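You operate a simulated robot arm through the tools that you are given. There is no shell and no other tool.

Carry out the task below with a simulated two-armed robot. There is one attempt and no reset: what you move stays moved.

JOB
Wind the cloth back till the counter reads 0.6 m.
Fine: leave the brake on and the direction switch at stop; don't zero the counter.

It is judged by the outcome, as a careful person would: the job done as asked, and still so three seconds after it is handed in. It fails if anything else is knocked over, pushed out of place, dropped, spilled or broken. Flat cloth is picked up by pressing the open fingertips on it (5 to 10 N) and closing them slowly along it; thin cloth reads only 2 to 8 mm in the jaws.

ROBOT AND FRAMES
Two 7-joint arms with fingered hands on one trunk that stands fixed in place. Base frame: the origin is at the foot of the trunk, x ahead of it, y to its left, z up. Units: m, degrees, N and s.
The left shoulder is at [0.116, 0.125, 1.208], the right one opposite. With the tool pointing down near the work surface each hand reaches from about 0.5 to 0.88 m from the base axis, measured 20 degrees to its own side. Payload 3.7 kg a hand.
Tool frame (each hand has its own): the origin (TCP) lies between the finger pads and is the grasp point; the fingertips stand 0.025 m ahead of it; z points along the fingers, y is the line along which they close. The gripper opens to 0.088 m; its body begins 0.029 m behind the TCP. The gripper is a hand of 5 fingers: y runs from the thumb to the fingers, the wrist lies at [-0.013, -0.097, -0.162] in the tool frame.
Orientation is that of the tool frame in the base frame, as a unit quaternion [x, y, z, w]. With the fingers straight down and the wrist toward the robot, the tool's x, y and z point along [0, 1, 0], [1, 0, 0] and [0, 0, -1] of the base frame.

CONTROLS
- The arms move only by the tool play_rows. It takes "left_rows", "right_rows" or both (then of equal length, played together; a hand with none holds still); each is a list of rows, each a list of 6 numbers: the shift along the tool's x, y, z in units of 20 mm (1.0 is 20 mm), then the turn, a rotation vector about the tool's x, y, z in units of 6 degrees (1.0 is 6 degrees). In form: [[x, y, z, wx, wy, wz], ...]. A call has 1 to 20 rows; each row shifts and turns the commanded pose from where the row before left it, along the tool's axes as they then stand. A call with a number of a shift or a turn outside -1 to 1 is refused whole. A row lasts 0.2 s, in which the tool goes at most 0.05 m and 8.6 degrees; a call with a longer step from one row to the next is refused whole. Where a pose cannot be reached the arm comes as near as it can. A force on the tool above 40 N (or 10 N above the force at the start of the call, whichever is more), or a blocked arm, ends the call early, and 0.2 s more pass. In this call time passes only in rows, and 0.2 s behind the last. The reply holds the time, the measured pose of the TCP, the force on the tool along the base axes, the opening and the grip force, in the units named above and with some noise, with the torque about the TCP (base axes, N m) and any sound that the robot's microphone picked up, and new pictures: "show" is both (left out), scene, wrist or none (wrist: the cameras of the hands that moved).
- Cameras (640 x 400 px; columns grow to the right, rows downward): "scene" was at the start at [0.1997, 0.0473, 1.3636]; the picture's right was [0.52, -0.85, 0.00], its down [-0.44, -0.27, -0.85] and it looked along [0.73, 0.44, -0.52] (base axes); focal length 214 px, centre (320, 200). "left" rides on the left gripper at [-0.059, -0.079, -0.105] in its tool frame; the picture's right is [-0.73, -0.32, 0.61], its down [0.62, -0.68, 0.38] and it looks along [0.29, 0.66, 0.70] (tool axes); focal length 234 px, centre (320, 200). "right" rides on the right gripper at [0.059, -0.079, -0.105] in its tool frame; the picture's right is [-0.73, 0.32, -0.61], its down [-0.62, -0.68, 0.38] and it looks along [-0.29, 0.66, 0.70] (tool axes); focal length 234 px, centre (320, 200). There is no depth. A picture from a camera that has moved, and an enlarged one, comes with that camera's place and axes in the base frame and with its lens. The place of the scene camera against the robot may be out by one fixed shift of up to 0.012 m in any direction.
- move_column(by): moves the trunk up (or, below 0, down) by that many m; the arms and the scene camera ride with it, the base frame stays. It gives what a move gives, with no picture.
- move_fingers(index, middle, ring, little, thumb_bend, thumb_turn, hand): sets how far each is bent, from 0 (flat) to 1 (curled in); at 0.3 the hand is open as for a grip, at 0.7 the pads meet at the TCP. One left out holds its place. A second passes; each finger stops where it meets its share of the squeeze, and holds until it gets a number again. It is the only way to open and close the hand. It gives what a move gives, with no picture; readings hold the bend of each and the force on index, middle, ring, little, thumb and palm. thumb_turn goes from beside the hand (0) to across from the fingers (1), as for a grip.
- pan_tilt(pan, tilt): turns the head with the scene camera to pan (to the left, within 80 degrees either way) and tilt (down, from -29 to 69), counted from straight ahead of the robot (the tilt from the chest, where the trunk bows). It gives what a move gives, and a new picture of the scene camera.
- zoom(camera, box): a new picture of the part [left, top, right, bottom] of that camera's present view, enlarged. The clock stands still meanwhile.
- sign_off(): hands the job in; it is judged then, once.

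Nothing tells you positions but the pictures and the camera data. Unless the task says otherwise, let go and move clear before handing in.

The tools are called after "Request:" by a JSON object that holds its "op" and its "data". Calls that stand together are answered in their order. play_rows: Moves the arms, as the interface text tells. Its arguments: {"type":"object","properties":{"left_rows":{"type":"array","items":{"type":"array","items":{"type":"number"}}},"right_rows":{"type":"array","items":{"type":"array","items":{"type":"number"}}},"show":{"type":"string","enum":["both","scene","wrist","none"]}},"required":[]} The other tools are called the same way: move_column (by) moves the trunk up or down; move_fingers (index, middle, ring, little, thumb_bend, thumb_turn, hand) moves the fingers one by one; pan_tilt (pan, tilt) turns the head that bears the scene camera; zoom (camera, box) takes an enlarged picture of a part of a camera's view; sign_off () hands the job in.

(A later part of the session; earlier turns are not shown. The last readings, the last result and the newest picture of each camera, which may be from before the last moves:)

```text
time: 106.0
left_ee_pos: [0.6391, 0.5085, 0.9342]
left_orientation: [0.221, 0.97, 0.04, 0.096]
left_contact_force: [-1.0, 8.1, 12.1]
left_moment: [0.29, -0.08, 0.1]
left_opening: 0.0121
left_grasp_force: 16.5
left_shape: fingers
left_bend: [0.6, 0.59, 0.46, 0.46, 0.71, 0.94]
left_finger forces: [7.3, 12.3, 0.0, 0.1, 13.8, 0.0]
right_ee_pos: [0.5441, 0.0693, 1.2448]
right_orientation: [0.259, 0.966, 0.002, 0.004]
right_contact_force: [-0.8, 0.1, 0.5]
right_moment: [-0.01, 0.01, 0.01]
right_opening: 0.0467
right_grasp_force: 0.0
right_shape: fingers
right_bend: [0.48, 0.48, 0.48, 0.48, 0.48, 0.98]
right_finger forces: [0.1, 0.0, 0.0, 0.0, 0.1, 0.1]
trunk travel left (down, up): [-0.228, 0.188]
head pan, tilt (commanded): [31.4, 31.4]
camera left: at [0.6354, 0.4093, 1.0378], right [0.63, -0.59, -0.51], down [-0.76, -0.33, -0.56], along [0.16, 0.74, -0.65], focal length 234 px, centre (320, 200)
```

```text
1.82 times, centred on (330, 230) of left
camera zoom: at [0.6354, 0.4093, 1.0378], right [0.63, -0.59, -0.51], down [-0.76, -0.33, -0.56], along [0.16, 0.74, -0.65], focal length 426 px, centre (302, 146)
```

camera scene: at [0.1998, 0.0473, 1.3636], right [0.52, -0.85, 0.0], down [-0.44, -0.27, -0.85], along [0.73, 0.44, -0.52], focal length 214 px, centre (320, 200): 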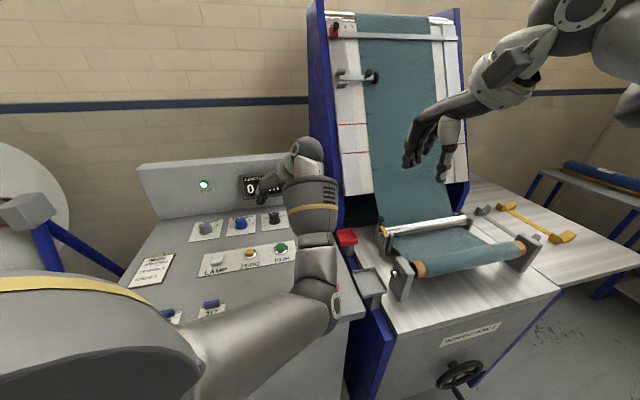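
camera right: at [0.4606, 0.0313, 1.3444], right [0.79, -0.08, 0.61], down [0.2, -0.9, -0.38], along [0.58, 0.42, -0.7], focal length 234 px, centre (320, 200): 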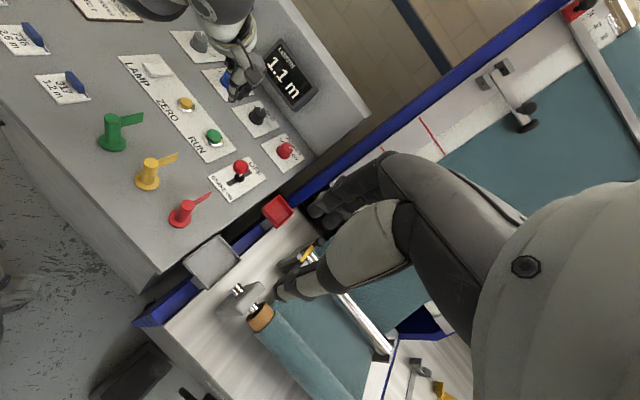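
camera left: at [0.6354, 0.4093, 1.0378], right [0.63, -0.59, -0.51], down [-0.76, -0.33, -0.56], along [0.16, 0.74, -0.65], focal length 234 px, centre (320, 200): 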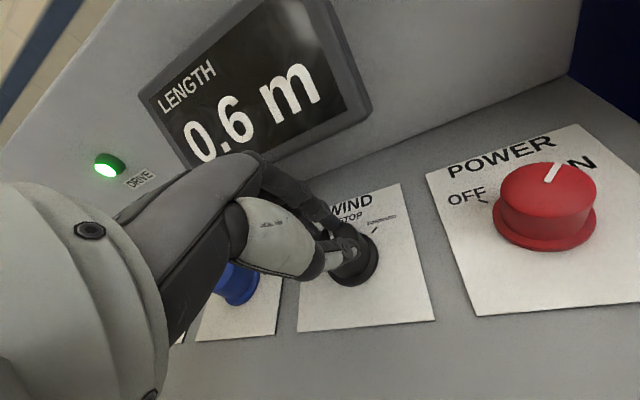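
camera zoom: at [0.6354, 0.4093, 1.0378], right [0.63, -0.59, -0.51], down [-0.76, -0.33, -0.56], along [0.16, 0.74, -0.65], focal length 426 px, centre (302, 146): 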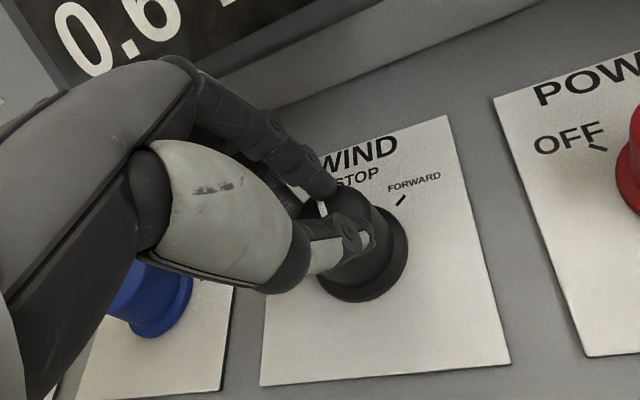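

The fingers rode up partly onto the knob during the turn. I'll open them, lift clear and check where the knob points.

Request:
{"op": "move_fingers", "data": {"hand": "left", "index": 0.44, "middle": 0.44, "thumb_bend": 0.44}}

Request:
{"op": "play_rows", "data": {"left_rows": [[0, 0, -0.8, 0, 0, 0], [0, 0, -0.8, 0, 0, 0], [0.2, -0.3, -0.8, 0, 0, 0]], "show": "wrist"}}

Request:
{"op": "zoom", "data": {"camera": "left", "box": [290, 160, 450, 320]}}

```text
time: 107.0
left_ee_pos: [0.6382, 0.5076, 0.9318]
left_orientation: [0.221, 0.97, 0.036, 0.093]
left_contact_force: [-0.1, 0.5, 0.2]
left_moment: [0.0, -0.01, -0.02]
left_opening: 0.0543
left_grasp_force: 0.0
left_shape: fingers
left_bend: [0.44, 0.44, 0.46, 0.46, 0.44, 0.97]
left_finger forces: [0.1, 0.1, 0.0, 0.0, 0.0, 0.0]
right_ee_pos: [0.5438, 0.0686, 1.2445]
right_orientation: [0.259, 0.966, 0.002, 0.002]
right_contact_force: [0.4, 0.2, -0.9]
right_moment: [0.0, 0.02, 0.01]
right_opening: 0.0462
right_grasp_force: 0.1
right_shape: fingers
right_bend: [0.48, 0.48, 0.48, 0.48, 0.48, 0.98]
right_finger forces: [0.1, 0.1, 0.0, 0.1, 0.0, 0.0]
trunk travel left (down, up): [-0.228, 0.188]
head pan, tilt (commanded): [31.4, 31.4]
```

```text
time: 107.8
left_ee_pos: [0.6258, 0.4995, 0.9687]
left_orientation: [0.221, 0.971, 0.031, 0.087]
left_contact_force: [0.3, -0.1, 0.4]
left_moment: [-0.03, -0.02, -0.02]
left_opening: 0.0543
left_grasp_force: 0.2
left_shape: fingers
left_bend: [0.44, 0.44, 0.46, 0.46, 0.44, 0.97]
left_finger forces: [0.0, 0.0, 0.1, 0.1, 0.1, 0.0]
right_ee_pos: [0.5492, 0.07, 1.2402]
right_orientation: [0.259, 0.966, 0.0, -0.001]
right_contact_force: [-0.9, 0.5, -0.1]
right_moment: [0.0, -0.01, 0.0]
right_opening: 0.0465
right_grasp_force: 0.0
right_shape: fingers
right_bend: [0.48, 0.48, 0.48, 0.48, 0.48, 0.98]
right_finger forces: [0.0, 0.0, 0.0, 0.0, 0.0, 0.0]
trunk travel left (down, up): [-0.228, 0.188]
head pan, tilt (commanded): [31.4, 31.4]
camera left: at [0.6243, 0.4018, 1.0721], right [0.62, -0.59, -0.52], down [-0.77, -0.33, -0.54], along [0.15, 0.73, -0.66], focal length 234 px, centre (320, 200)
```

left: 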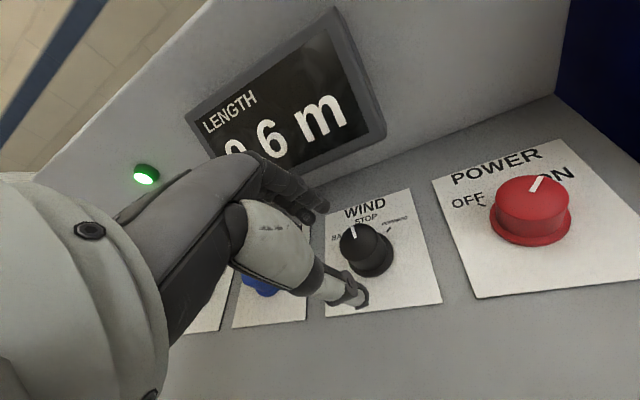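

```text
2.50 times, centred on (370, 240) of left
camera zoom: at [0.6243, 0.4018, 1.0721], right [0.62, -0.59, -0.52], down [-0.77, -0.33, -0.54], along [0.15, 0.73, -0.66], focal length 585 px, centre (195, 100)
```

zoom: 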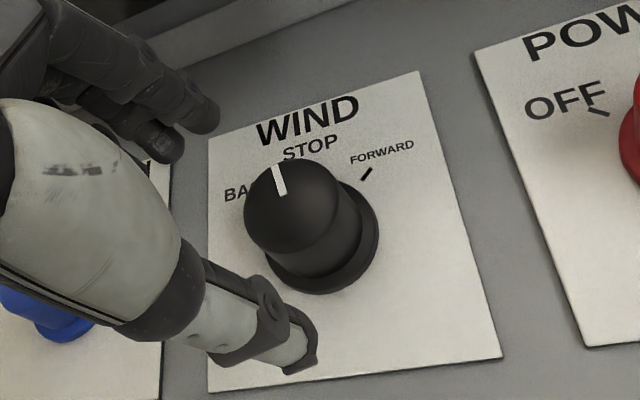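

The knob has moved to about STOP. I'll enlarge it to check precisely against the tick mark.

Request:
{"op": "zoom", "data": {"camera": "left", "box": [325, 195, 415, 285]}}

Request:
{"op": "zoom", "data": {"camera": "right", "box": [230, 60, 310, 150]}}

```text
4.44 times, centred on (370, 240) of left
camera zoom: at [0.6243, 0.4018, 1.0721], right [0.62, -0.59, -0.52], down [-0.77, -0.33, -0.54], along [0.15, 0.73, -0.66], focal length 1041 px, centre (98, 22)
```

zoom: 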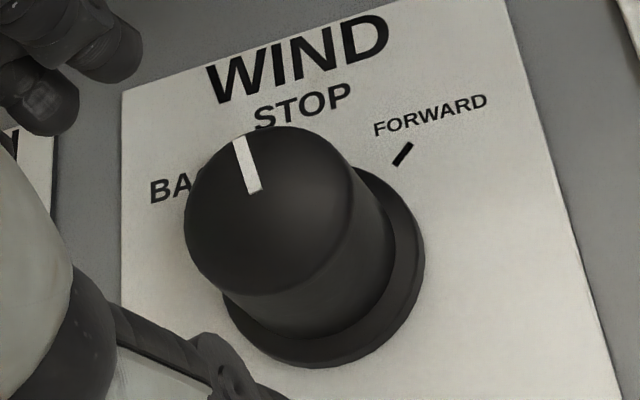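

```text
4.44 times, centred on (270, 105) of right
camera zoom: at [0.4605, 0.0316, 1.3436], right [0.79, -0.08, 0.61], down [0.2, -0.9, -0.38], along [0.58, 0.42, -0.7], focal length 1041 px, centre (542, 622)
```

zoom: 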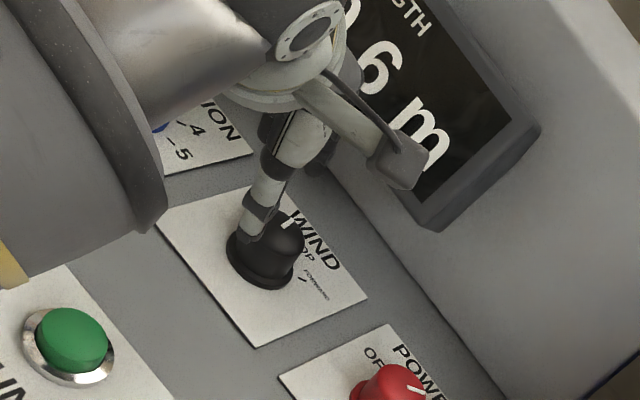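

The pointer rests a few degrees short of STOP, toward BACK. I'll regrip and nudge it about 7° clockwise so it sits squarely on the STOP mark.

Request:
{"op": "play_rows", "data": {"left_rows": [[-0.05, 0.3, 0.5, 0, 0, 0], [-0.04, 0.29, 0.5, 0, 0, 0], [0, 0, 0.5, 0, 0, 0], [0, 0, 0.5, 0, 0, 0], [0, 0, 0.5, 0, 0, 0]], "show": "wrist"}}

Request:
{"op": "zoom", "data": {"camera": "left", "box": [220, 120, 440, 340]}}

```text
time: 109.0
left_ee_pos: [0.6436, 0.5139, 0.9195]
left_orientation: [0.221, 0.971, 0.032, 0.087]
left_contact_force: [0.1, 0.4, 0.1]
left_moment: [-0.03, 0.04, 0.01]
left_opening: 0.0542
left_grasp_force: 0.0
left_shape: fingers
left_bend: [0.44, 0.44, 0.46, 0.46, 0.44, 0.97]
left_finger forces: [0.1, 0.0, 0.1, 0.0, 0.0, 0.0]
right_ee_pos: [0.5498, 0.071, 1.24]
right_orientation: [0.259, 0.966, 0.0, 0.0]
right_contact_force: [-0.1, 0.2, 0.4]
right_moment: [-0.01, 0.0, 0.03]
right_opening: 0.0465
right_grasp_force: 0.1
right_shape: fingers
right_bend: [0.48, 0.48, 0.48, 0.48, 0.48, 0.98]
right_finger forces: [0.0, 0.1, 0.0, 0.0, 0.0, 0.0]
trunk travel left (down, up): [-0.228, 0.188]
head pan, tilt (commanded): [31.4, 31.4]
camera left: at [0.6408, 0.4151, 1.0234], right [0.62, -0.59, -0.52], down [-0.77, -0.33, -0.54], along [0.15, 0.74, -0.66], focal length 234 px, centre (320, 200)
```

left: 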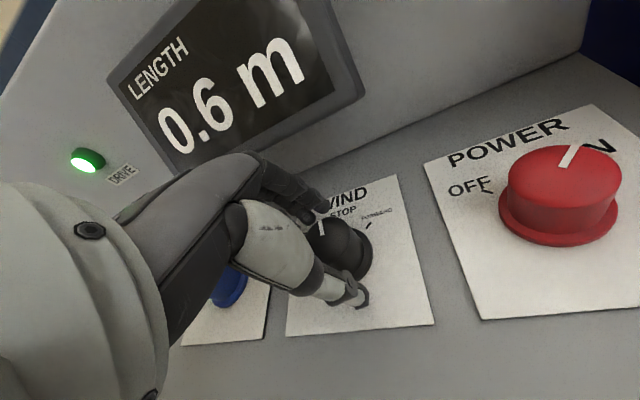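

```text
1.82 times, centred on (330, 230) of left
camera zoom: at [0.6408, 0.4151, 1.0234], right [0.62, -0.59, -0.52], down [-0.77, -0.33, -0.54], along [0.15, 0.74, -0.66], focal length 426 px, centre (302, 146)
```

zoom: 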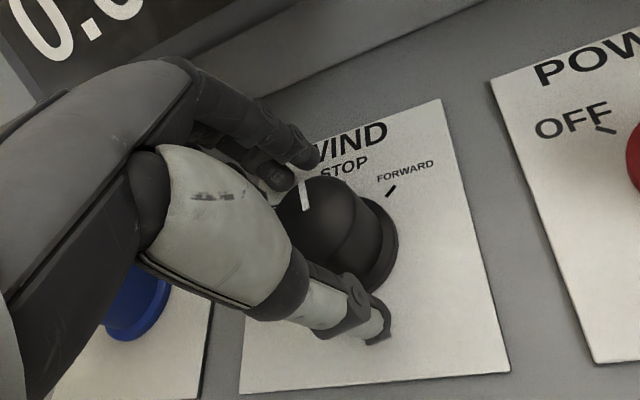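

I'm in position, about 4 mm too far along the grip line. I'll correct that, grip gently and nudge clockwise.

Request:
{"op": "play_rows", "data": {"left_rows": [[0, -0.18, 0, 0, 0, 0]], "show": "none"}}

Request:
{"op": "move_fingers", "data": {"hand": "left", "index": 0.62, "middle": 0.62, "thumb_bend": 0.62}}

Request:
{"op": "move_fingers", "data": {"hand": "left", "index": 0.72, "middle": 0.72, "thumb_bend": 0.75}}

Request:
{"op": "play_rows", "data": {"left_rows": [[0, 0, 0, 0.1, -0.066, 0.63], [0, 0, 0, 0.1, -0.066, 0.63]], "show": "wrist"}}

Request:
{"op": "zoom", "data": {"camera": "left", "box": [220, 120, 440, 340]}}

```text
time: 109.4
left_ee_pos: [0.6421, 0.5102, 0.9203]
left_orientation: [0.221, 0.971, 0.033, 0.088]
left_contact_force: [0.2, -0.3, 0.5]
left_moment: [0.01, -0.02, -0.01]
left_opening: 0.0546
left_grasp_force: 0.1
left_shape: fingers
left_bend: [0.44, 0.44, 0.46, 0.46, 0.44, 0.97]
left_finger forces: [0.0, 0.0, 0.0, 0.0, 0.0, 0.0]
right_ee_pos: [0.5508, 0.07, 1.2398]
right_orientation: [0.258, 0.966, 0.0, 0.0]
right_contact_force: [-0.4, 0.0, 0.0]
right_moment: [-0.05, -0.03, -0.01]
right_opening: 0.0463
right_grasp_force: 0.2
right_shape: fingers
right_bend: [0.48, 0.48, 0.48, 0.48, 0.48, 0.98]
right_finger forces: [0.1, 0.1, 0.0, 0.0, 0.1, 0.0]
trunk travel left (down, up): [-0.228, 0.188]
head pan, tilt (commanded): [31.4, 31.4]
```

```text
time: 110.4
left_ee_pos: [0.6423, 0.5113, 0.9198]
left_orientation: [0.221, 0.971, 0.033, 0.087]
left_contact_force: [1.9, 4.7, 0.5]
left_moment: [0.1, -0.04, -0.02]
left_opening: 0.0266
left_grasp_force: 5.2
left_shape: fingers
left_bend: [0.55, 0.58, 0.46, 0.46, 0.59, 0.97]
left_finger forces: [4.2, 3.1, 0.0, 0.1, 2.1, 0.0]
right_ee_pos: [0.5511, 0.0708, 1.2394]
right_orientation: [0.26, 0.966, 0.001, 0.0]
right_contact_force: [0.0, 0.3, -0.6]
right_moment: [0.01, -0.01, 0.01]
right_opening: 0.0465
right_grasp_force: 0.1
right_shape: fingers
right_bend: [0.48, 0.48, 0.48, 0.48, 0.48, 0.98]
right_finger forces: [0.0, 0.0, 0.0, 0.0, 0.0, 0.0]
trunk travel left (down, up): [-0.228, 0.188]
head pan, tilt (commanded): [31.4, 31.4]
```

```text
time: 111.4
left_ee_pos: [0.6419, 0.511, 0.9205]
left_orientation: [0.221, 0.971, 0.033, 0.088]
left_contact_force: [-0.6, 5.3, 1.1]
left_moment: [0.18, 0.03, 0.03]
left_opening: 0.0248
left_grasp_force: 13.4
left_shape: fingers
left_bend: [0.56, 0.6, 0.46, 0.46, 0.62, 0.97]
left_finger forces: [8.3, 7.9, 0.0, 0.1, 11.0, 0.1]
right_ee_pos: [0.5504, 0.0713, 1.2401]
right_orientation: [0.259, 0.966, -0.001, 0.0]
right_contact_force: [-0.2, 0.3, 0.5]
right_moment: [-0.03, 0.0, -0.01]
right_opening: 0.0463
right_grasp_force: 0.0
right_shape: fingers
right_bend: [0.48, 0.48, 0.48, 0.48, 0.48, 0.98]
right_finger forces: [0.0, 0.0, 0.0, 0.1, 0.1, 0.1]
trunk travel left (down, up): [-0.228, 0.188]
head pan, tilt (commanded): [31.4, 31.4]
```

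```text
time: 112.0
left_ee_pos: [0.6402, 0.5117, 0.9202]
left_orientation: [0.287, 0.953, 0.027, 0.09]
left_contact_force: [-2.9, 9.6, -1.7]
left_moment: [0.21, 0.06, 0.08]
left_opening: 0.0247
left_grasp_force: 13.8
left_shape: fingers
left_bend: [0.56, 0.6, 0.46, 0.46, 0.62, 0.97]
left_finger forces: [8.0, 9.5, 0.0, 0.1, 10.9, 0.0]
right_ee_pos: [0.552, 0.0707, 1.2392]
right_orientation: [0.258, 0.966, -0.001, 0.001]
right_contact_force: [0.3, -0.4, -0.2]
right_moment: [-0.02, 0.03, 0.0]
right_opening: 0.0464
right_grasp_force: 0.1
right_shape: fingers
right_bend: [0.48, 0.48, 0.48, 0.48, 0.48, 0.98]
right_finger forces: [0.0, 0.0, 0.1, 0.0, 0.0, 0.0]
trunk travel left (down, up): [-0.228, 0.188]
head pan, tilt (commanded): [31.4, 31.4]
camera left: at [0.626, 0.4138, 1.0239], right [0.53, -0.67, -0.52], down [-0.81, -0.22, -0.54], along [0.25, 0.71, -0.66], focal length 234 px, centre (320, 200)
```

left: 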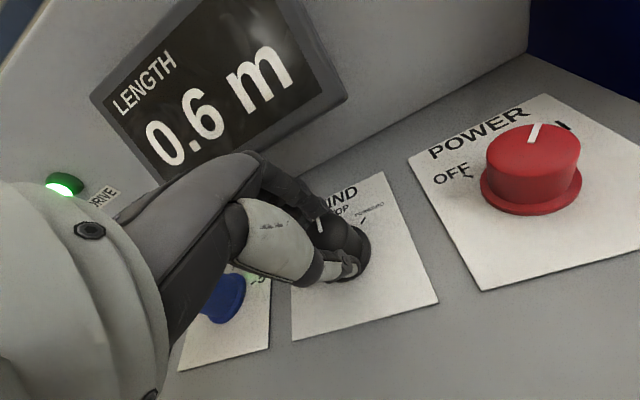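

```text
1.82 times, centred on (330, 230) of left
camera zoom: at [0.626, 0.4138, 1.0239], right [0.53, -0.67, -0.52], down [-0.81, -0.22, -0.54], along [0.25, 0.71, -0.66], focal length 426 px, centre (302, 146)
```

zoom: 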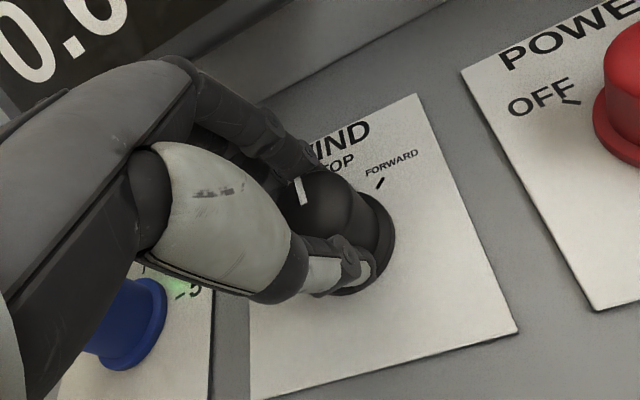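

Turned about 8° with the grip holding. I'll release, lift away and check the pointer.

Request:
{"op": "move_fingers", "data": {"hand": "left", "index": 0.44, "middle": 0.44, "thumb_bend": 0.44}}

Request:
{"op": "play_rows", "data": {"left_rows": [[0, 0, -0.8, 0, 0, 0], [0, 0, -0.8, 0, 0, 0], [0.2, -0.4, -0.9, 0, 0, 0], [0.2, -0.5, -0.9, 0, 0, 0]], "show": "wrist"}}

Request:
{"op": "zoom", "data": {"camera": "left", "box": [320, 170, 430, 280]}}

```text
time: 113.0
left_ee_pos: [0.6422, 0.5102, 0.9202]
left_orientation: [0.285, 0.954, 0.027, 0.089]
left_contact_force: [0.0, -0.6, 0.3]
left_moment: [0.0, -0.03, -0.04]
left_opening: 0.0543
left_grasp_force: 0.1
left_shape: fingers
left_bend: [0.44, 0.44, 0.46, 0.46, 0.44, 0.97]
left_finger forces: [0.0, 0.1, 0.0, 0.1, 0.0, 0.0]
right_ee_pos: [0.5511, 0.0707, 1.2399]
right_orientation: [0.259, 0.966, 0.0, 0.001]
right_contact_force: [-0.2, -0.3, -0.1]
right_moment: [-0.01, 0.0, 0.01]
right_opening: 0.0464
right_grasp_force: 0.0
right_shape: fingers
right_bend: [0.48, 0.48, 0.48, 0.48, 0.48, 0.98]
right_finger forces: [0.1, 0.0, 0.0, 0.1, 0.0, 0.1]
trunk travel left (down, up): [-0.228, 0.188]
head pan, tilt (commanded): [31.4, 31.4]
```

```text
time: 114.0
left_ee_pos: [0.6128, 0.4989, 0.9843]
left_orientation: [0.286, 0.954, 0.028, 0.09]
left_contact_force: [0.5, 0.1, -0.5]
left_moment: [-0.03, 0.0, 0.02]
left_opening: 0.0545
left_grasp_force: 0.1
left_shape: fingers
left_bend: [0.44, 0.44, 0.46, 0.46, 0.44, 0.97]
left_finger forces: [0.0, 0.0, 0.0, 0.1, 0.0, 0.0]
right_ee_pos: [0.5505, 0.0712, 1.24]
right_orientation: [0.259, 0.966, 0.0, 0.0]
right_contact_force: [0.1, -0.2, -0.2]
right_moment: [-0.01, -0.01, 0.02]
right_opening: 0.0464
right_grasp_force: 0.1
right_shape: fingers
right_bend: [0.48, 0.48, 0.48, 0.48, 0.48, 0.98]
right_finger forces: [0.1, 0.0, 0.0, 0.0, 0.1, 0.0]
trunk travel left (down, up): [-0.228, 0.188]
head pan, tilt (commanded): [31.4, 31.4]
camera left: at [0.5977, 0.4007, 1.0887], right [0.53, -0.67, -0.52], down [-0.81, -0.22, -0.54], along [0.25, 0.71, -0.66], focal length 234 px, centre (320, 200)
```

left: 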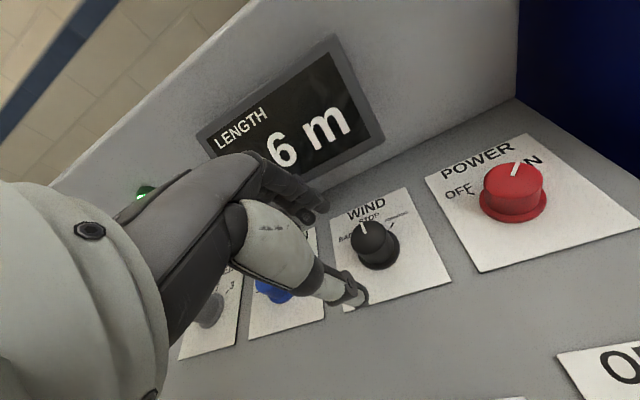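

```text
3.64 times, centred on (375, 225) of left
camera zoom: at [0.5977, 0.4007, 1.0887], right [0.53, -0.67, -0.52], down [-0.81, -0.22, -0.54], along [0.25, 0.71, -0.66], focal length 852 px, centre (120, 109)
```

zoom: 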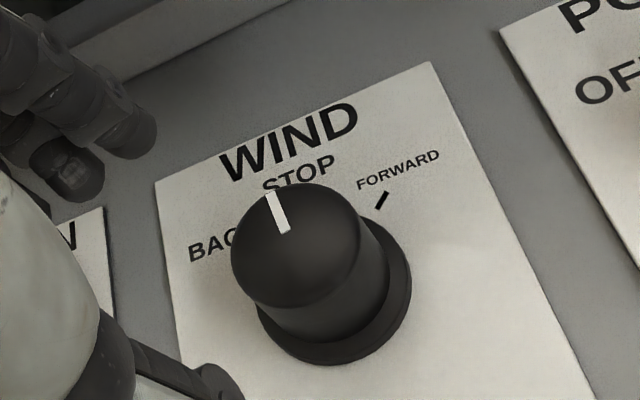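

The pointer is now very close to STOP. I'll rise straight up to get a steeper view of the pointer against the tick marks.

Request:
{"op": "play_rows", "data": {"left_rows": [[-0.136, 0.092, -0.86, 0, 0, 0], [-0.136, 0.092, -0.86, 0, 0, 0], [-0.136, 0.092, -0.86, 0, 0, 0], [-0.136, 0.092, -0.86, 0, 0, 0], [-0.136, 0.092, -0.86, 0, 0, 0], [-0.136, 0.092, -0.86, 0, 0, 0], [-0.136, 0.092, -0.86, 0, 0, 0]], "show": "both"}}

Request:
{"op": "zoom", "data": {"camera": "left", "box": [350, 200, 430, 270]}}

Request:
{"op": "zoom", "data": {"camera": "scene", "box": [255, 195, 335, 245]}}

```text
time: 115.6
left_ee_pos: [0.6138, 0.4997, 1.1067]
left_orientation: [0.287, 0.953, 0.027, 0.09]
left_contact_force: [-0.5, 0.3, -1.0]
left_moment: [-0.02, 0.03, -0.01]
left_opening: 0.0541
left_grasp_force: 0.0
left_shape: fingers
left_bend: [0.44, 0.44, 0.46, 0.46, 0.44, 0.97]
left_finger forces: [0.1, 0.0, 0.0, 0.1, 0.0, 0.0]
right_ee_pos: [0.551, 0.0701, 1.2413]
right_orientation: [0.259, 0.966, 0.0, 0.001]
right_contact_force: [-0.6, 0.0, -0.3]
right_moment: [-0.01, -0.01, 0.02]
right_opening: 0.0466
right_grasp_force: 0.0
right_shape: fingers
right_bend: [0.48, 0.48, 0.48, 0.48, 0.48, 0.98]
right_finger forces: [0.0, 0.0, 0.1, 0.0, 0.0, 0.1]
trunk travel left (down, up): [-0.228, 0.188]
head pan, tilt (commanded): [31.4, 31.4]
camera scene: at [0.1995, 0.0472, 1.3637], right [0.52, -0.85, 0.0], down [-0.44, -0.27, -0.85], along [0.73, 0.44, -0.52], focal length 214 px, centre (320, 200)
camera left: at [0.5978, 0.4027, 1.2114], right [0.53, -0.67, -0.52], down [-0.81, -0.22, -0.54], along [0.25, 0.71, -0.66], focal length 234 px, centre (320, 200)
```

scene: 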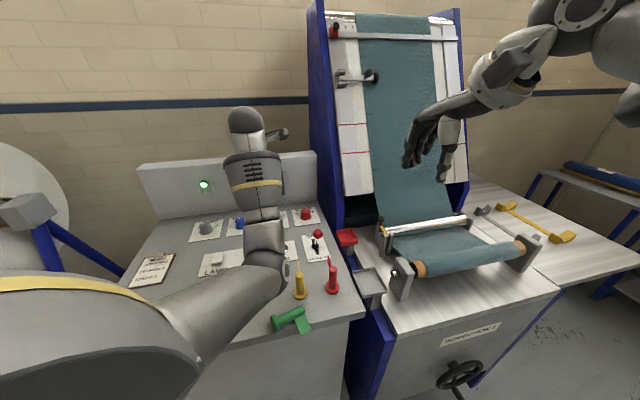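
left: 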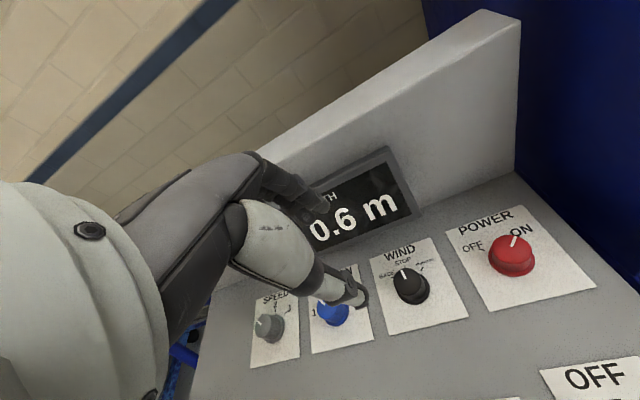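

```text
5.71 times, centred on (390, 235) of left
camera zoom: at [0.5978, 0.4027, 1.2114], right [0.53, -0.67, -0.52], down [-0.81, -0.22, -0.54], along [0.25, 0.71, -0.66], focal length 1338 px, centre (-80, 0)
```

zoom: 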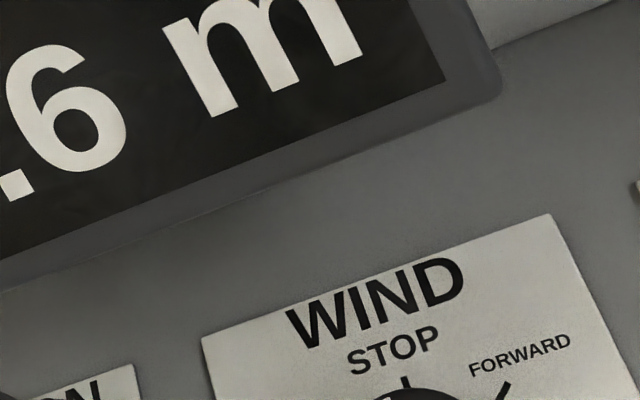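

```text
8.00 times, centred on (295, 220) of scene
camera zoom: at [0.1995, 0.0472, 1.3637], right [0.52, -0.85, 0.0], down [-0.44, -0.27, -0.85], along [0.73, 0.44, -0.52], focal length 1716 px, centre (520, 40)
```

zoom: 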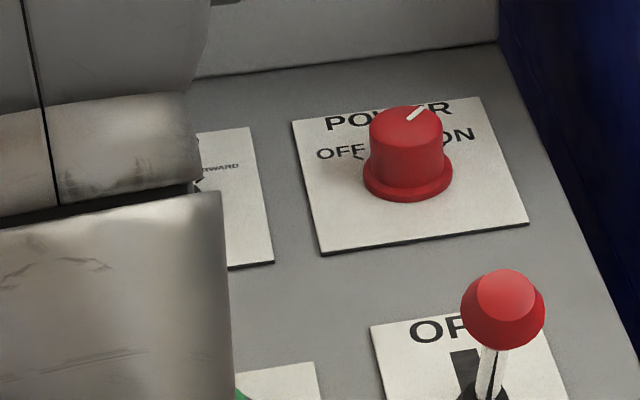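

The counter, power and brake are as wanted, but the green flag marker at the front of the desk now appears tipped over. The left elbow must have brushed it. I'll look closely before doing anything else.

Request:
{"op": "zoom", "data": {"camera": "scene", "box": [220, 240, 380, 360]}}

Request:
{"op": "zoom", "data": {"camera": "right", "box": [0, 40, 260, 300]}}

Request:
{"op": "zoom", "data": {"camera": "right", "box": [60, 80, 220, 230]}}

```text
3.33 times, centred on (300, 300) of scene
camera zoom: at [0.1995, 0.0472, 1.3637], right [0.52, -0.85, 0.0], down [-0.44, -0.27, -0.85], along [0.73, 0.44, -0.52], focal length 715 px, centre (387, -133)
```

zoom: 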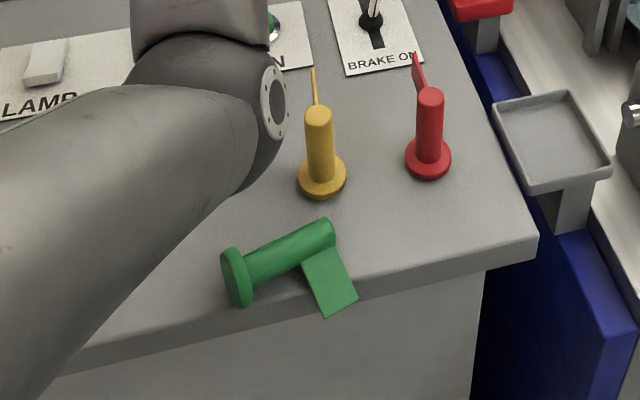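

```text
1.54 times, centred on (130, 170) of right
camera zoom: at [0.4607, 0.032, 1.3441], right [0.79, -0.08, 0.61], down [0.2, -0.9, -0.38], along [0.58, 0.42, -0.7], focal length 360 px, centre (612, 246)
```

zoom: 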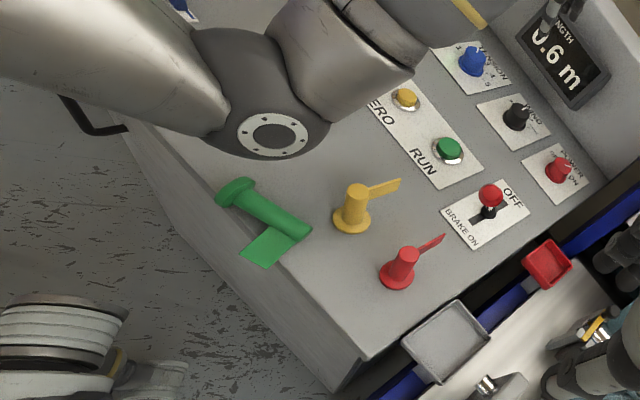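

```text
2.67 times, centred on (140, 155) of right
camera zoom: at [0.4607, 0.032, 1.3441], right [0.79, -0.08, 0.61], down [0.2, -0.9, -0.38], along [0.58, 0.42, -0.7], focal length 624 px, centre (800, 320)
```

zoom: 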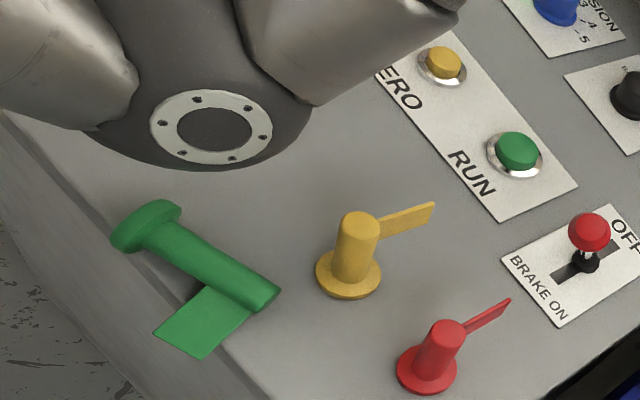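

I can see it clearly: the green flag marker is lying near the front edge, while yellow and red are untouched. I need to set it back where it stood, near (0.392, 0.321) with its flag pointing toward the console. First I'll raise the trunk so the elbow moves straight up and away from it.

Request:
{"op": "move_column", "data": {"by": 0.15}}

Request:
{"op": "zoom", "data": {"camera": "right", "box": [0, 80, 320, 320]}}

Request:
{"op": "zoom", "data": {"camera": "scene", "box": [160, 180, 420, 400]}}

```text
time: 117.3
left_ee_pos: [0.6134, 0.4995, 1.257]
left_orientation: [0.286, 0.954, 0.027, 0.089]
left_contact_force: [-0.3, 0.3, -0.9]
left_moment: [0.0, 0.03, 0.03]
left_opening: 0.0545
left_grasp_force: 0.0
left_shape: fingers
left_bend: [0.44, 0.44, 0.46, 0.46, 0.44, 0.97]
left_finger forces: [0.0, 0.1, 0.0, 0.0, 0.0, 0.1]
right_ee_pos: [0.5347, 0.0705, 1.414]
right_orientation: [0.259, 0.966, 0.006, 0.023]
right_contact_force: [0.1, 0.5, 0.0]
right_moment: [0.0, 0.02, -0.01]
right_opening: 0.0465
right_grasp_force: 0.1
right_shape: fingers
right_bend: [0.48, 0.48, 0.48, 0.48, 0.48, 0.98]
right_finger forces: [0.1, 0.0, 0.0, 0.0, 0.1, 0.0]
trunk travel left (down, up): [-0.378, 0.038]
head pan, tilt (commanded): [31.4, 31.4]
```

```text
1.67 times, centred on (160, 200) of right
camera zoom: at [0.4397, 0.0325, 1.5142], right [0.76, -0.08, 0.64], down [0.22, -0.9, -0.37], along [0.61, 0.42, -0.67], focal length 390 px, centre (587, 200)
```

zoom: 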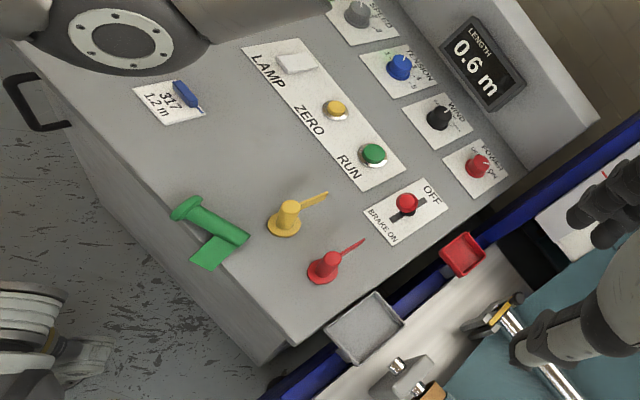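

```text
1.82 times, centred on (290, 290) of scene
camera zoom: at [0.1161, 0.0473, 1.5177], right [0.52, -0.85, 0.0], down [-0.44, -0.27, -0.85], along [0.73, 0.44, -0.52], focal length 390 px, centre (374, 36)
```

zoom: 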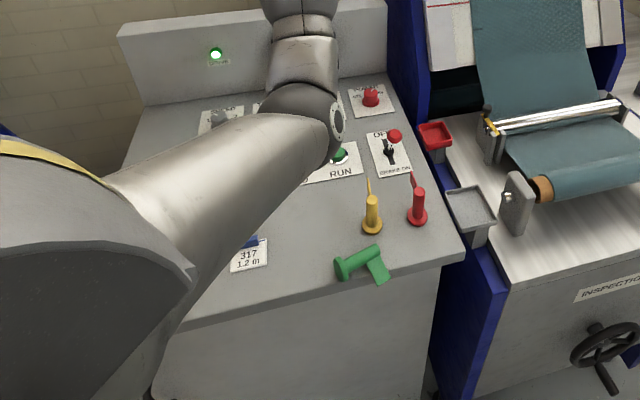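

The marker is lying flat near the edge and stable. I'll first withdraw the left arm high and back, so nothing else is brushed, then use the right hand to recover it.

Request:
{"op": "play_rows", "data": {"left_rows": [[-0.136, 0.092, -0.86, 0, 0, 0], [-0.136, 0.092, -0.86, 0, 0, 0], [-0.136, 0.092, -0.86, 0, 0, 0], [-0.136, 0.092, -0.86, 0, 0, 0], [0, 0, 0, 0.156, -0.104, 0.982], [0, 0, 0, 0.156, -0.104, 0.982], [0, 0, 0, 0.156, -0.104, 0.982], [0, 0, 0, 0.156, -0.104, 0.982], [0, 0, 0, 0.156, -0.104, 0.982], [0, 0, 0, 0.156, -0.104, 0.982], [0, 0, 0, 0.156, -0.104, 0.982], [0, 0, 0, 0.156, -0.104, 0.982], [0, 0, 0, 0.156, -0.104, 0.982], [0, 0, 0, 1, 0, 0], [0, 0, 0, 0, 0.75, 0], [0, 0, 0, 0, 0.75, 0]], "show": "both"}}

Request:
{"op": "zoom", "data": {"camera": "right", "box": [0, 80, 320, 320]}}

```text
time: 120.8
left_ee_pos: [0.6131, 0.4996, 1.3279]
left_orientation: [0.694, 0.72, -0.001, -0.001]
left_contact_force: [0.9, 0.6, -0.1]
left_moment: [0.01, -0.04, -0.01]
left_opening: 0.0545
left_grasp_force: 0.0
left_shape: fingers
left_bend: [0.44, 0.44, 0.46, 0.46, 0.44, 0.97]
left_finger forces: [0.0, 0.0, 0.0, 0.1, 0.0, 0.0]
right_ee_pos: [0.5345, 0.071, 1.4151]
right_orientation: [0.258, 0.966, 0.006, 0.023]
right_contact_force: [-0.2, 0.0, 0.5]
right_moment: [0.01, 0.0, 0.02]
right_opening: 0.0464
right_grasp_force: 0.1
right_shape: fingers
right_bend: [0.48, 0.48, 0.48, 0.48, 0.48, 0.98]
right_finger forces: [0.1, 0.0, 0.0, 0.0, 0.1, 0.1]
trunk travel left (down, up): [-0.378, 0.038]
head pan, tilt (commanded): [31.4, 31.4]
camera scene: at [0.1162, 0.0472, 1.5178], right [0.52, -0.85, 0.0], down [-0.44, -0.27, -0.85], along [0.73, 0.44, -0.52], focal length 214 px, centre (320, 200)
camera left: at [0.5349, 0.4384, 1.432], right [-0.3, -0.74, -0.61], down [-0.7, 0.6, -0.38], along [0.64, 0.31, -0.7], focal length 234 px, centre (320, 200)
```

scene: 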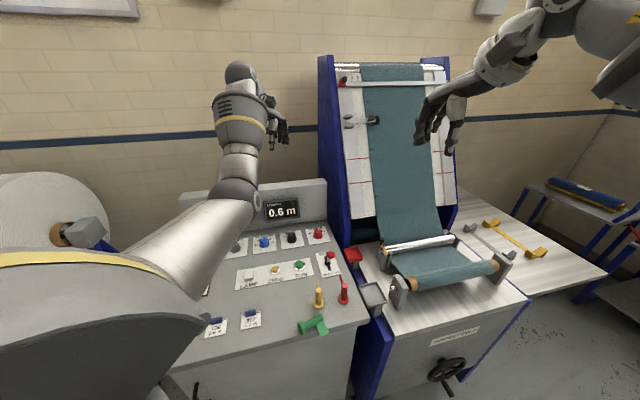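
left: 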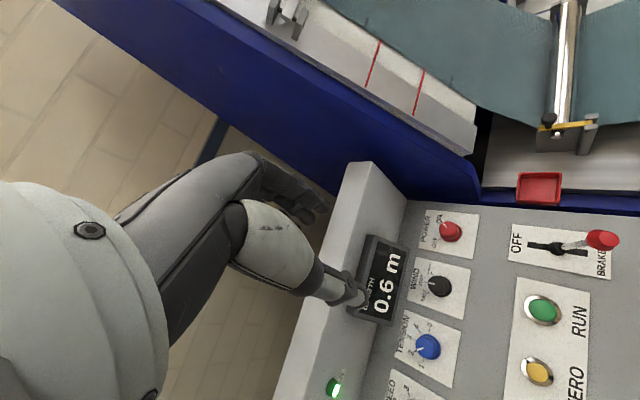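

```text
1.67 times, centred on (160, 200) of right
camera zoom: at [0.4397, 0.0323, 1.5144], right [0.76, -0.08, 0.64], down [0.22, -0.9, -0.37], along [0.61, 0.42, -0.67], focal length 390 px, centre (587, 200)
```

zoom: 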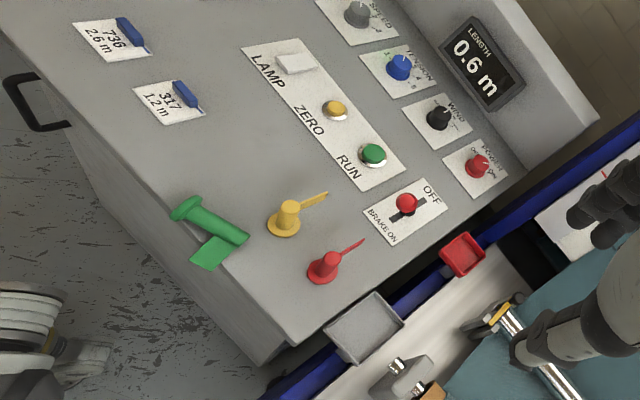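

The tags, brake lever and counter are intact. From here I can also check the WIND pointer from above.

Request:
{"op": "zoom", "data": {"camera": "left", "box": [400, 250, 480, 330]}}

Request:
{"op": "zoom", "data": {"camera": "scene", "box": [270, 260, 370, 350]}}

Request:
{"op": "zoom", "data": {"camera": "right", "box": [70, 170, 190, 260]}}

```text
5.00 times, centred on (440, 290) of left
camera zoom: at [0.5349, 0.4384, 1.432], right [-0.3, -0.74, -0.61], down [-0.7, 0.6, -0.38], along [0.64, 0.31, -0.7], focal length 1171 px, centre (-280, -250)
```

zoom: 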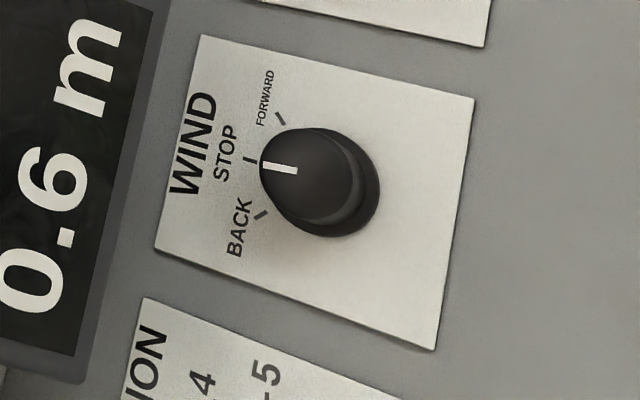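

```text
4.44 times, centred on (320, 305) of scene
camera zoom: at [0.1162, 0.0472, 1.5178], right [0.52, -0.85, 0.0], down [-0.44, -0.27, -0.85], along [0.73, 0.44, -0.52], focal length 953 px, centre (320, -267)
```

zoom: 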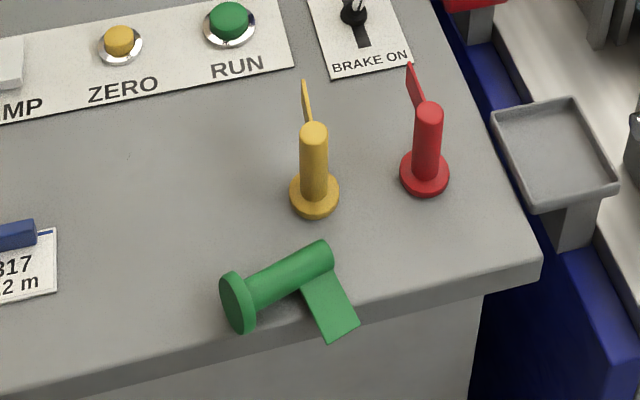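

```text
4.44 times, centred on (130, 215) of right
camera zoom: at [0.4397, 0.0323, 1.5144], right [0.76, -0.08, 0.64], down [0.22, -0.9, -0.37], along [0.61, 0.42, -0.67], focal length 1041 px, centre (1164, 133)
```

zoom: 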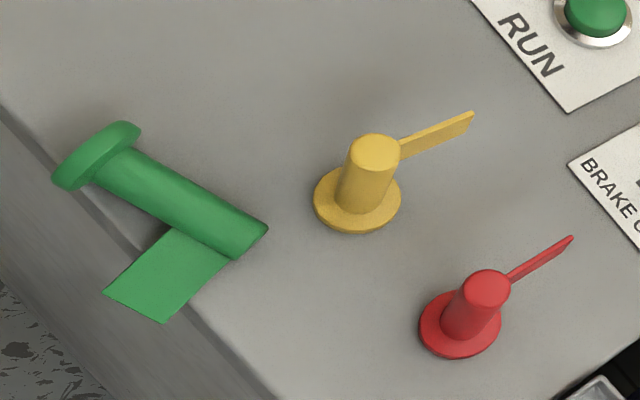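

WIND reads STOP and everything else is in place. Now for the marker: its post lies from (0.366, 0.257) to (0.424, 0.228), with the flag drooping toward the operator over the edge. I'll bring the right hand above it.

Request:
{"op": "play_rows", "data": {"right_rows": [[0.523, 0.187, 0.9, 0, 0, 0], [0.523, 0.187, 0.9, 0, 0, 0], [0.523, 0.187, 0.9, 0, 0, 0], [0.523, 0.187, 0.9, 0, 0, 0], [0.523, 0.187, 0.9, 0, 0, 0], [0.523, 0.187, 0.9, 0, 0, 0], [0.523, 0.187, 0.9, 0, 0, 0], [0.523, 0.187, 0.9, 0, 0, 0], [0.523, 0.187, 0.9, 0, 0, 0], [0.523, 0.187, 0.9, 0, 0, 0]], "show": "both"}}

```text
time: 123.0
left_ee_pos: [0.6142, 0.5002, 1.3278]
left_orientation: [0.694, 0.72, -0.001, -0.001]
left_contact_force: [0.5, -0.5, -0.6]
left_moment: [0.0, 0.03, -0.01]
left_opening: 0.0546
left_grasp_force: 0.1
left_shape: fingers
left_bend: [0.44, 0.44, 0.46, 0.46, 0.44, 0.97]
left_finger forces: [0.0, 0.0, 0.0, 0.1, 0.0, 0.0]
right_ee_pos: [0.471, 0.1568, 1.2304]
right_orientation: [0.26, 0.965, 0.007, 0.022]
right_contact_force: [-1.2, -0.4, 0.3]
right_moment: [0.03, -0.02, -0.03]
right_opening: 0.0468
right_grasp_force: 0.0
right_shape: fingers
right_bend: [0.48, 0.48, 0.48, 0.48, 0.48, 0.98]
right_finger forces: [0.1, 0.0, 0.0, 0.0, 0.1, 0.0]
trunk travel left (down, up): [-0.378, 0.038]
head pan, tilt (commanded): [31.4, 31.4]
camera scene: at [0.1162, 0.0475, 1.5178], right [0.52, -0.85, 0.0], down [-0.44, -0.27, -0.85], along [0.73, 0.44, -0.52], focal length 214 px, centre (320, 200)
camera right: at [0.3761, 0.117, 1.3308], right [0.76, -0.08, 0.64], down [0.22, -0.9, -0.37], along [0.61, 0.42, -0.67], focal length 234 px, centre (320, 200)
```

scene: 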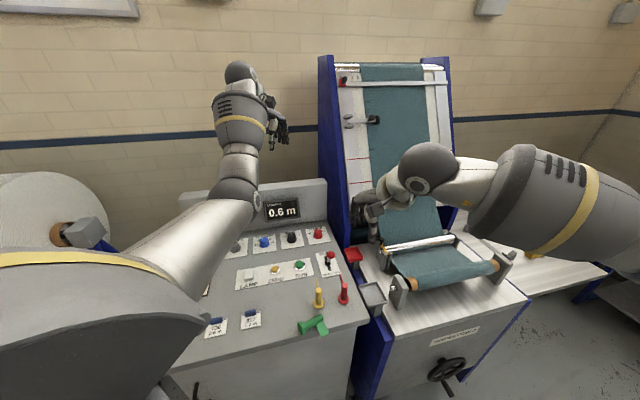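
right: 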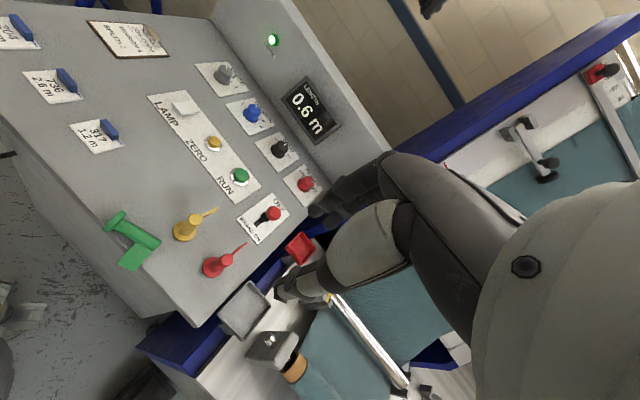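

The right hand's outer fingers would come too close to the yellow marker from this side, so the left hand suits better, with its little-finger side away from it. I'll back the right hand off as an observer and bring the left hand in high.

Request:
{"op": "play_rows", "data": {"right_rows": [[-0.76, -0.7, -0.82, 0, 0, 0], [-0.76, -0.7, -0.82, 0, 0, 0], [-0.76, -0.7, -0.82, 0, 0, 0], [-0.76, -0.7, -0.82, 0, 0, 0], [-0.76, -0.7, -0.82, 0, 0, 0], [-0.76, -0.7, -0.82, 0, 0, 0], [-0.76, -0.7, -0.82, 0, 0, 0], [-0.76, -0.7, -0.82, 0, 0, 0], [-0.76, -0.7, -0.82, 0, 0, 0]], "left_rows": [[0, 0, 0, 0, 0, 0], [-0.9, -0.93, 0.3, 0, 0, 0], [-0.9, -0.93, 0.3, 0, 0, 0], [-0.9, -0.93, 0.3, 0, 0, 0], [-0.9, -0.93, 0.3, 0, 0, 0], [-0.9, -0.93, 0.3, 0, 0, 0], [-0.9, -0.93, 0.3, 0, 0, 0], [-0.9, -0.93, 0.3, 0, 0, 0], [-0.9, -0.93, 0.3, 0, 0, 0]], "show": "both"}}

```text
time: 125.0
left_ee_pos: [0.4695, 0.3509, 1.2787]
left_orientation: [0.693, 0.721, 0.0, 0.0]
left_contact_force: [-0.6, -0.8, -0.2]
left_moment: [0.02, -0.01, 0.0]
left_opening: 0.0543
left_grasp_force: 0.1
left_shape: fingers
left_bend: [0.44, 0.44, 0.46, 0.46, 0.44, 0.97]
left_finger forces: [0.0, 0.0, 0.1, 0.0, 0.0, 0.0]
right_ee_pos: [0.5155, -0.0089, 1.3724]
right_orientation: [0.259, 0.966, 0.005, 0.023]
right_contact_force: [0.0, -0.3, 0.3]
right_moment: [0.01, -0.01, 0.0]
right_opening: 0.0465
right_grasp_force: 0.1
right_shape: fingers
right_bend: [0.48, 0.48, 0.48, 0.48, 0.48, 0.98]
right_finger forces: [0.0, 0.0, 0.0, 0.1, 0.0, 0.0]
right hand out of reach, approached as far as the arm can: row 9
trunk travel left (down, up): [-0.378, 0.038]
head pan, tilt (commanded): [31.4, 31.4]
camera scene: at [0.1156, 0.0475, 1.5178], right [0.52, -0.85, 0.0], down [-0.44, -0.27, -0.85], along [0.73, 0.44, -0.52], focal length 214 px, centre (320, 200)
camera right: at [0.4199, -0.0481, 1.4721], right [0.76, -0.08, 0.64], down [0.22, -0.9, -0.37], along [0.61, 0.42, -0.67], focal length 234 px, centre (320, 200)
camera left: at [0.3912, 0.2905, 1.3834], right [-0.3, -0.74, -0.61], down [-0.7, 0.6, -0.38], along [0.65, 0.31, -0.7], focal length 234 px, centre (320, 200)
```

scene: 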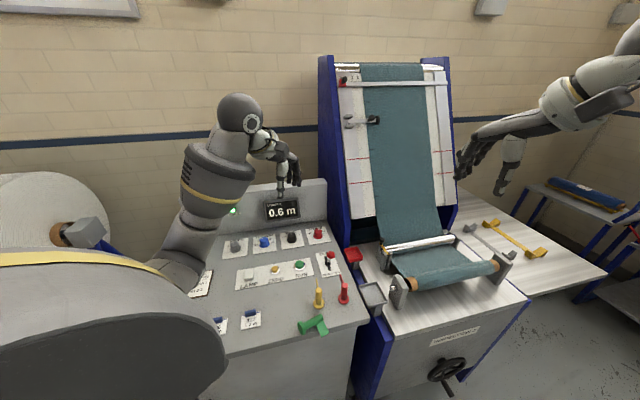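
right: 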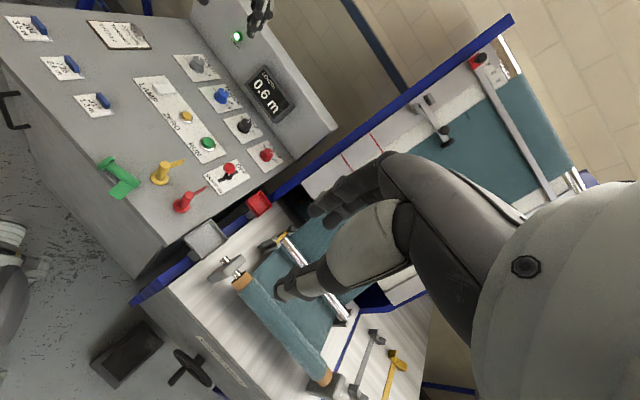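
left: 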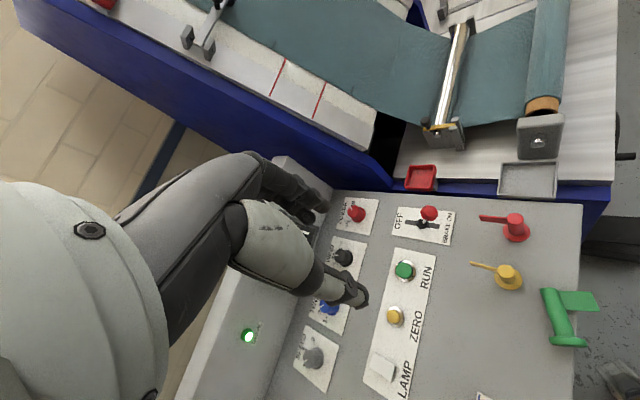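

The left camera sees the marker clearly. I'll move over it and turn the hand so its grip line crosses the post.

Request:
{"op": "play_rows", "data": {"left_rows": [[-0.57, -0.465, 0.7, 0, 0, 0], [-0.57, -0.465, 0.7, 0, 0, 0], [-0.57, -0.465, 0.7, 0, 0, 0], [-0.57, -0.465, 0.7, 0, 0, 0], [-0.57, -0.465, 0.7, 0, 0, 0], [-0.57, -0.465, 0.7, 0, 0, 0], [-0.57, -0.465, 0.7, 0, 0, 0], [-0.57, -0.465, 0.7, 0, 0, 0], [-0.57, -0.465, 0.7, 0, 0, 0], [0, 0, 0, 0, 0, -1], [0, 0, 0, 0, 0, -1], [0, 0, 0, 0, 0, -1], [0, 0, 0, 0, 0, -1], [0, 0, 0, 0, 0, -1], [0, 0, 0, 0, 0, -1], [0, 0, 0, 0, 0, -1], [0, 0, 0, 0, 0, -1], [0, 0, 0, 0, 0, -1], [0, 0, 0, 0, 0, -1]], "show": "both"}}

Request:
{"op": "zoom", "data": {"camera": "right", "box": [40, 100, 260, 270]}}

```text
time: 128.9
left_ee_pos: [0.3928, 0.2464, 1.1519]
left_orientation: [0.24, 0.971, 0.0, 0.0]
left_contact_force: [0.0, 0.7, -0.1]
left_moment: [0.01, 0.03, 0.01]
left_opening: 0.0544
left_grasp_force: 0.0
left_shape: fingers
left_bend: [0.44, 0.44, 0.46, 0.46, 0.44, 0.97]
left_finger forces: [0.0, 0.1, 0.0, 0.0, 0.0, 0.0]
left hand out of reach, approached as far as the arm can: row 10
right_ee_pos: [0.5164, -0.0111, 1.3706]
right_orientation: [0.259, 0.966, 0.006, 0.023]
right_contact_force: [-0.5, -0.3, 0.0]
right_moment: [-0.04, -0.02, 0.02]
right_opening: 0.0466
right_grasp_force: 0.0
right_shape: fingers
right_bend: [0.48, 0.48, 0.48, 0.48, 0.48, 0.98]
right_finger forces: [0.1, 0.1, 0.1, 0.0, 0.0, 0.1]
trunk travel left (down, up): [-0.378, 0.038]
head pan, tilt (commanded): [31.4, 31.4]
camera scene: at [0.1164, 0.047, 1.5178], right [0.52, -0.85, 0.0], down [-0.44, -0.27, -0.85], along [0.73, 0.44, -0.52], focal length 214 px, centre (320, 200)
camera left: at [0.4072, 0.1491, 1.2567], right [0.49, -0.62, -0.61], down [-0.87, -0.31, -0.38], along [0.05, 0.72, -0.7], focal length 234 px, centre (320, 200)
```

scene: 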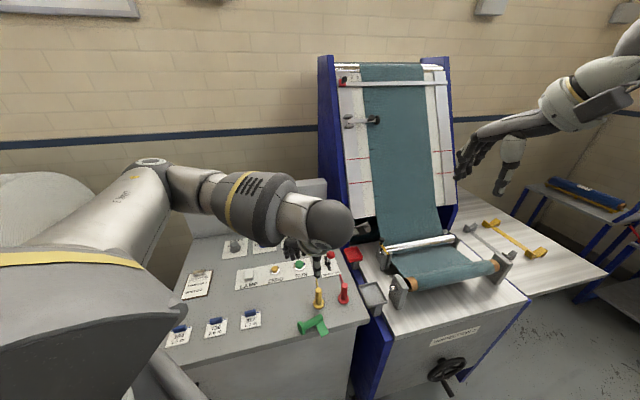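
left: 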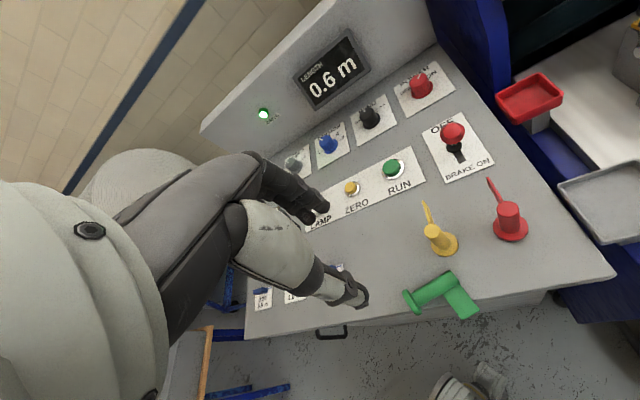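

```text
2.35 times, centred on (150, 185) of right
camera zoom: at [0.4207, -0.0483, 1.4715], right [0.76, -0.08, 0.64], down [0.22, -0.9, -0.37], along [0.61, 0.42, -0.67], focal length 551 px, centre (720, 235)
```

zoom: 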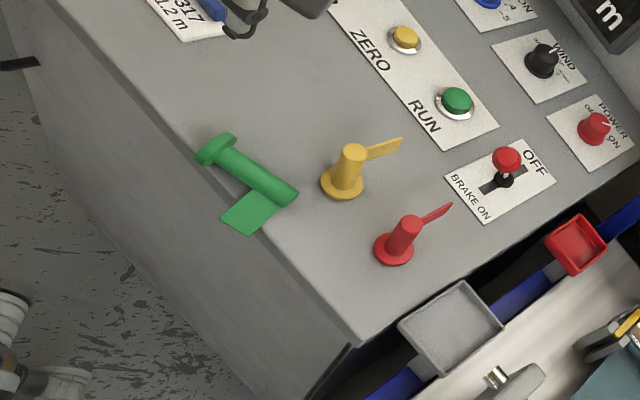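

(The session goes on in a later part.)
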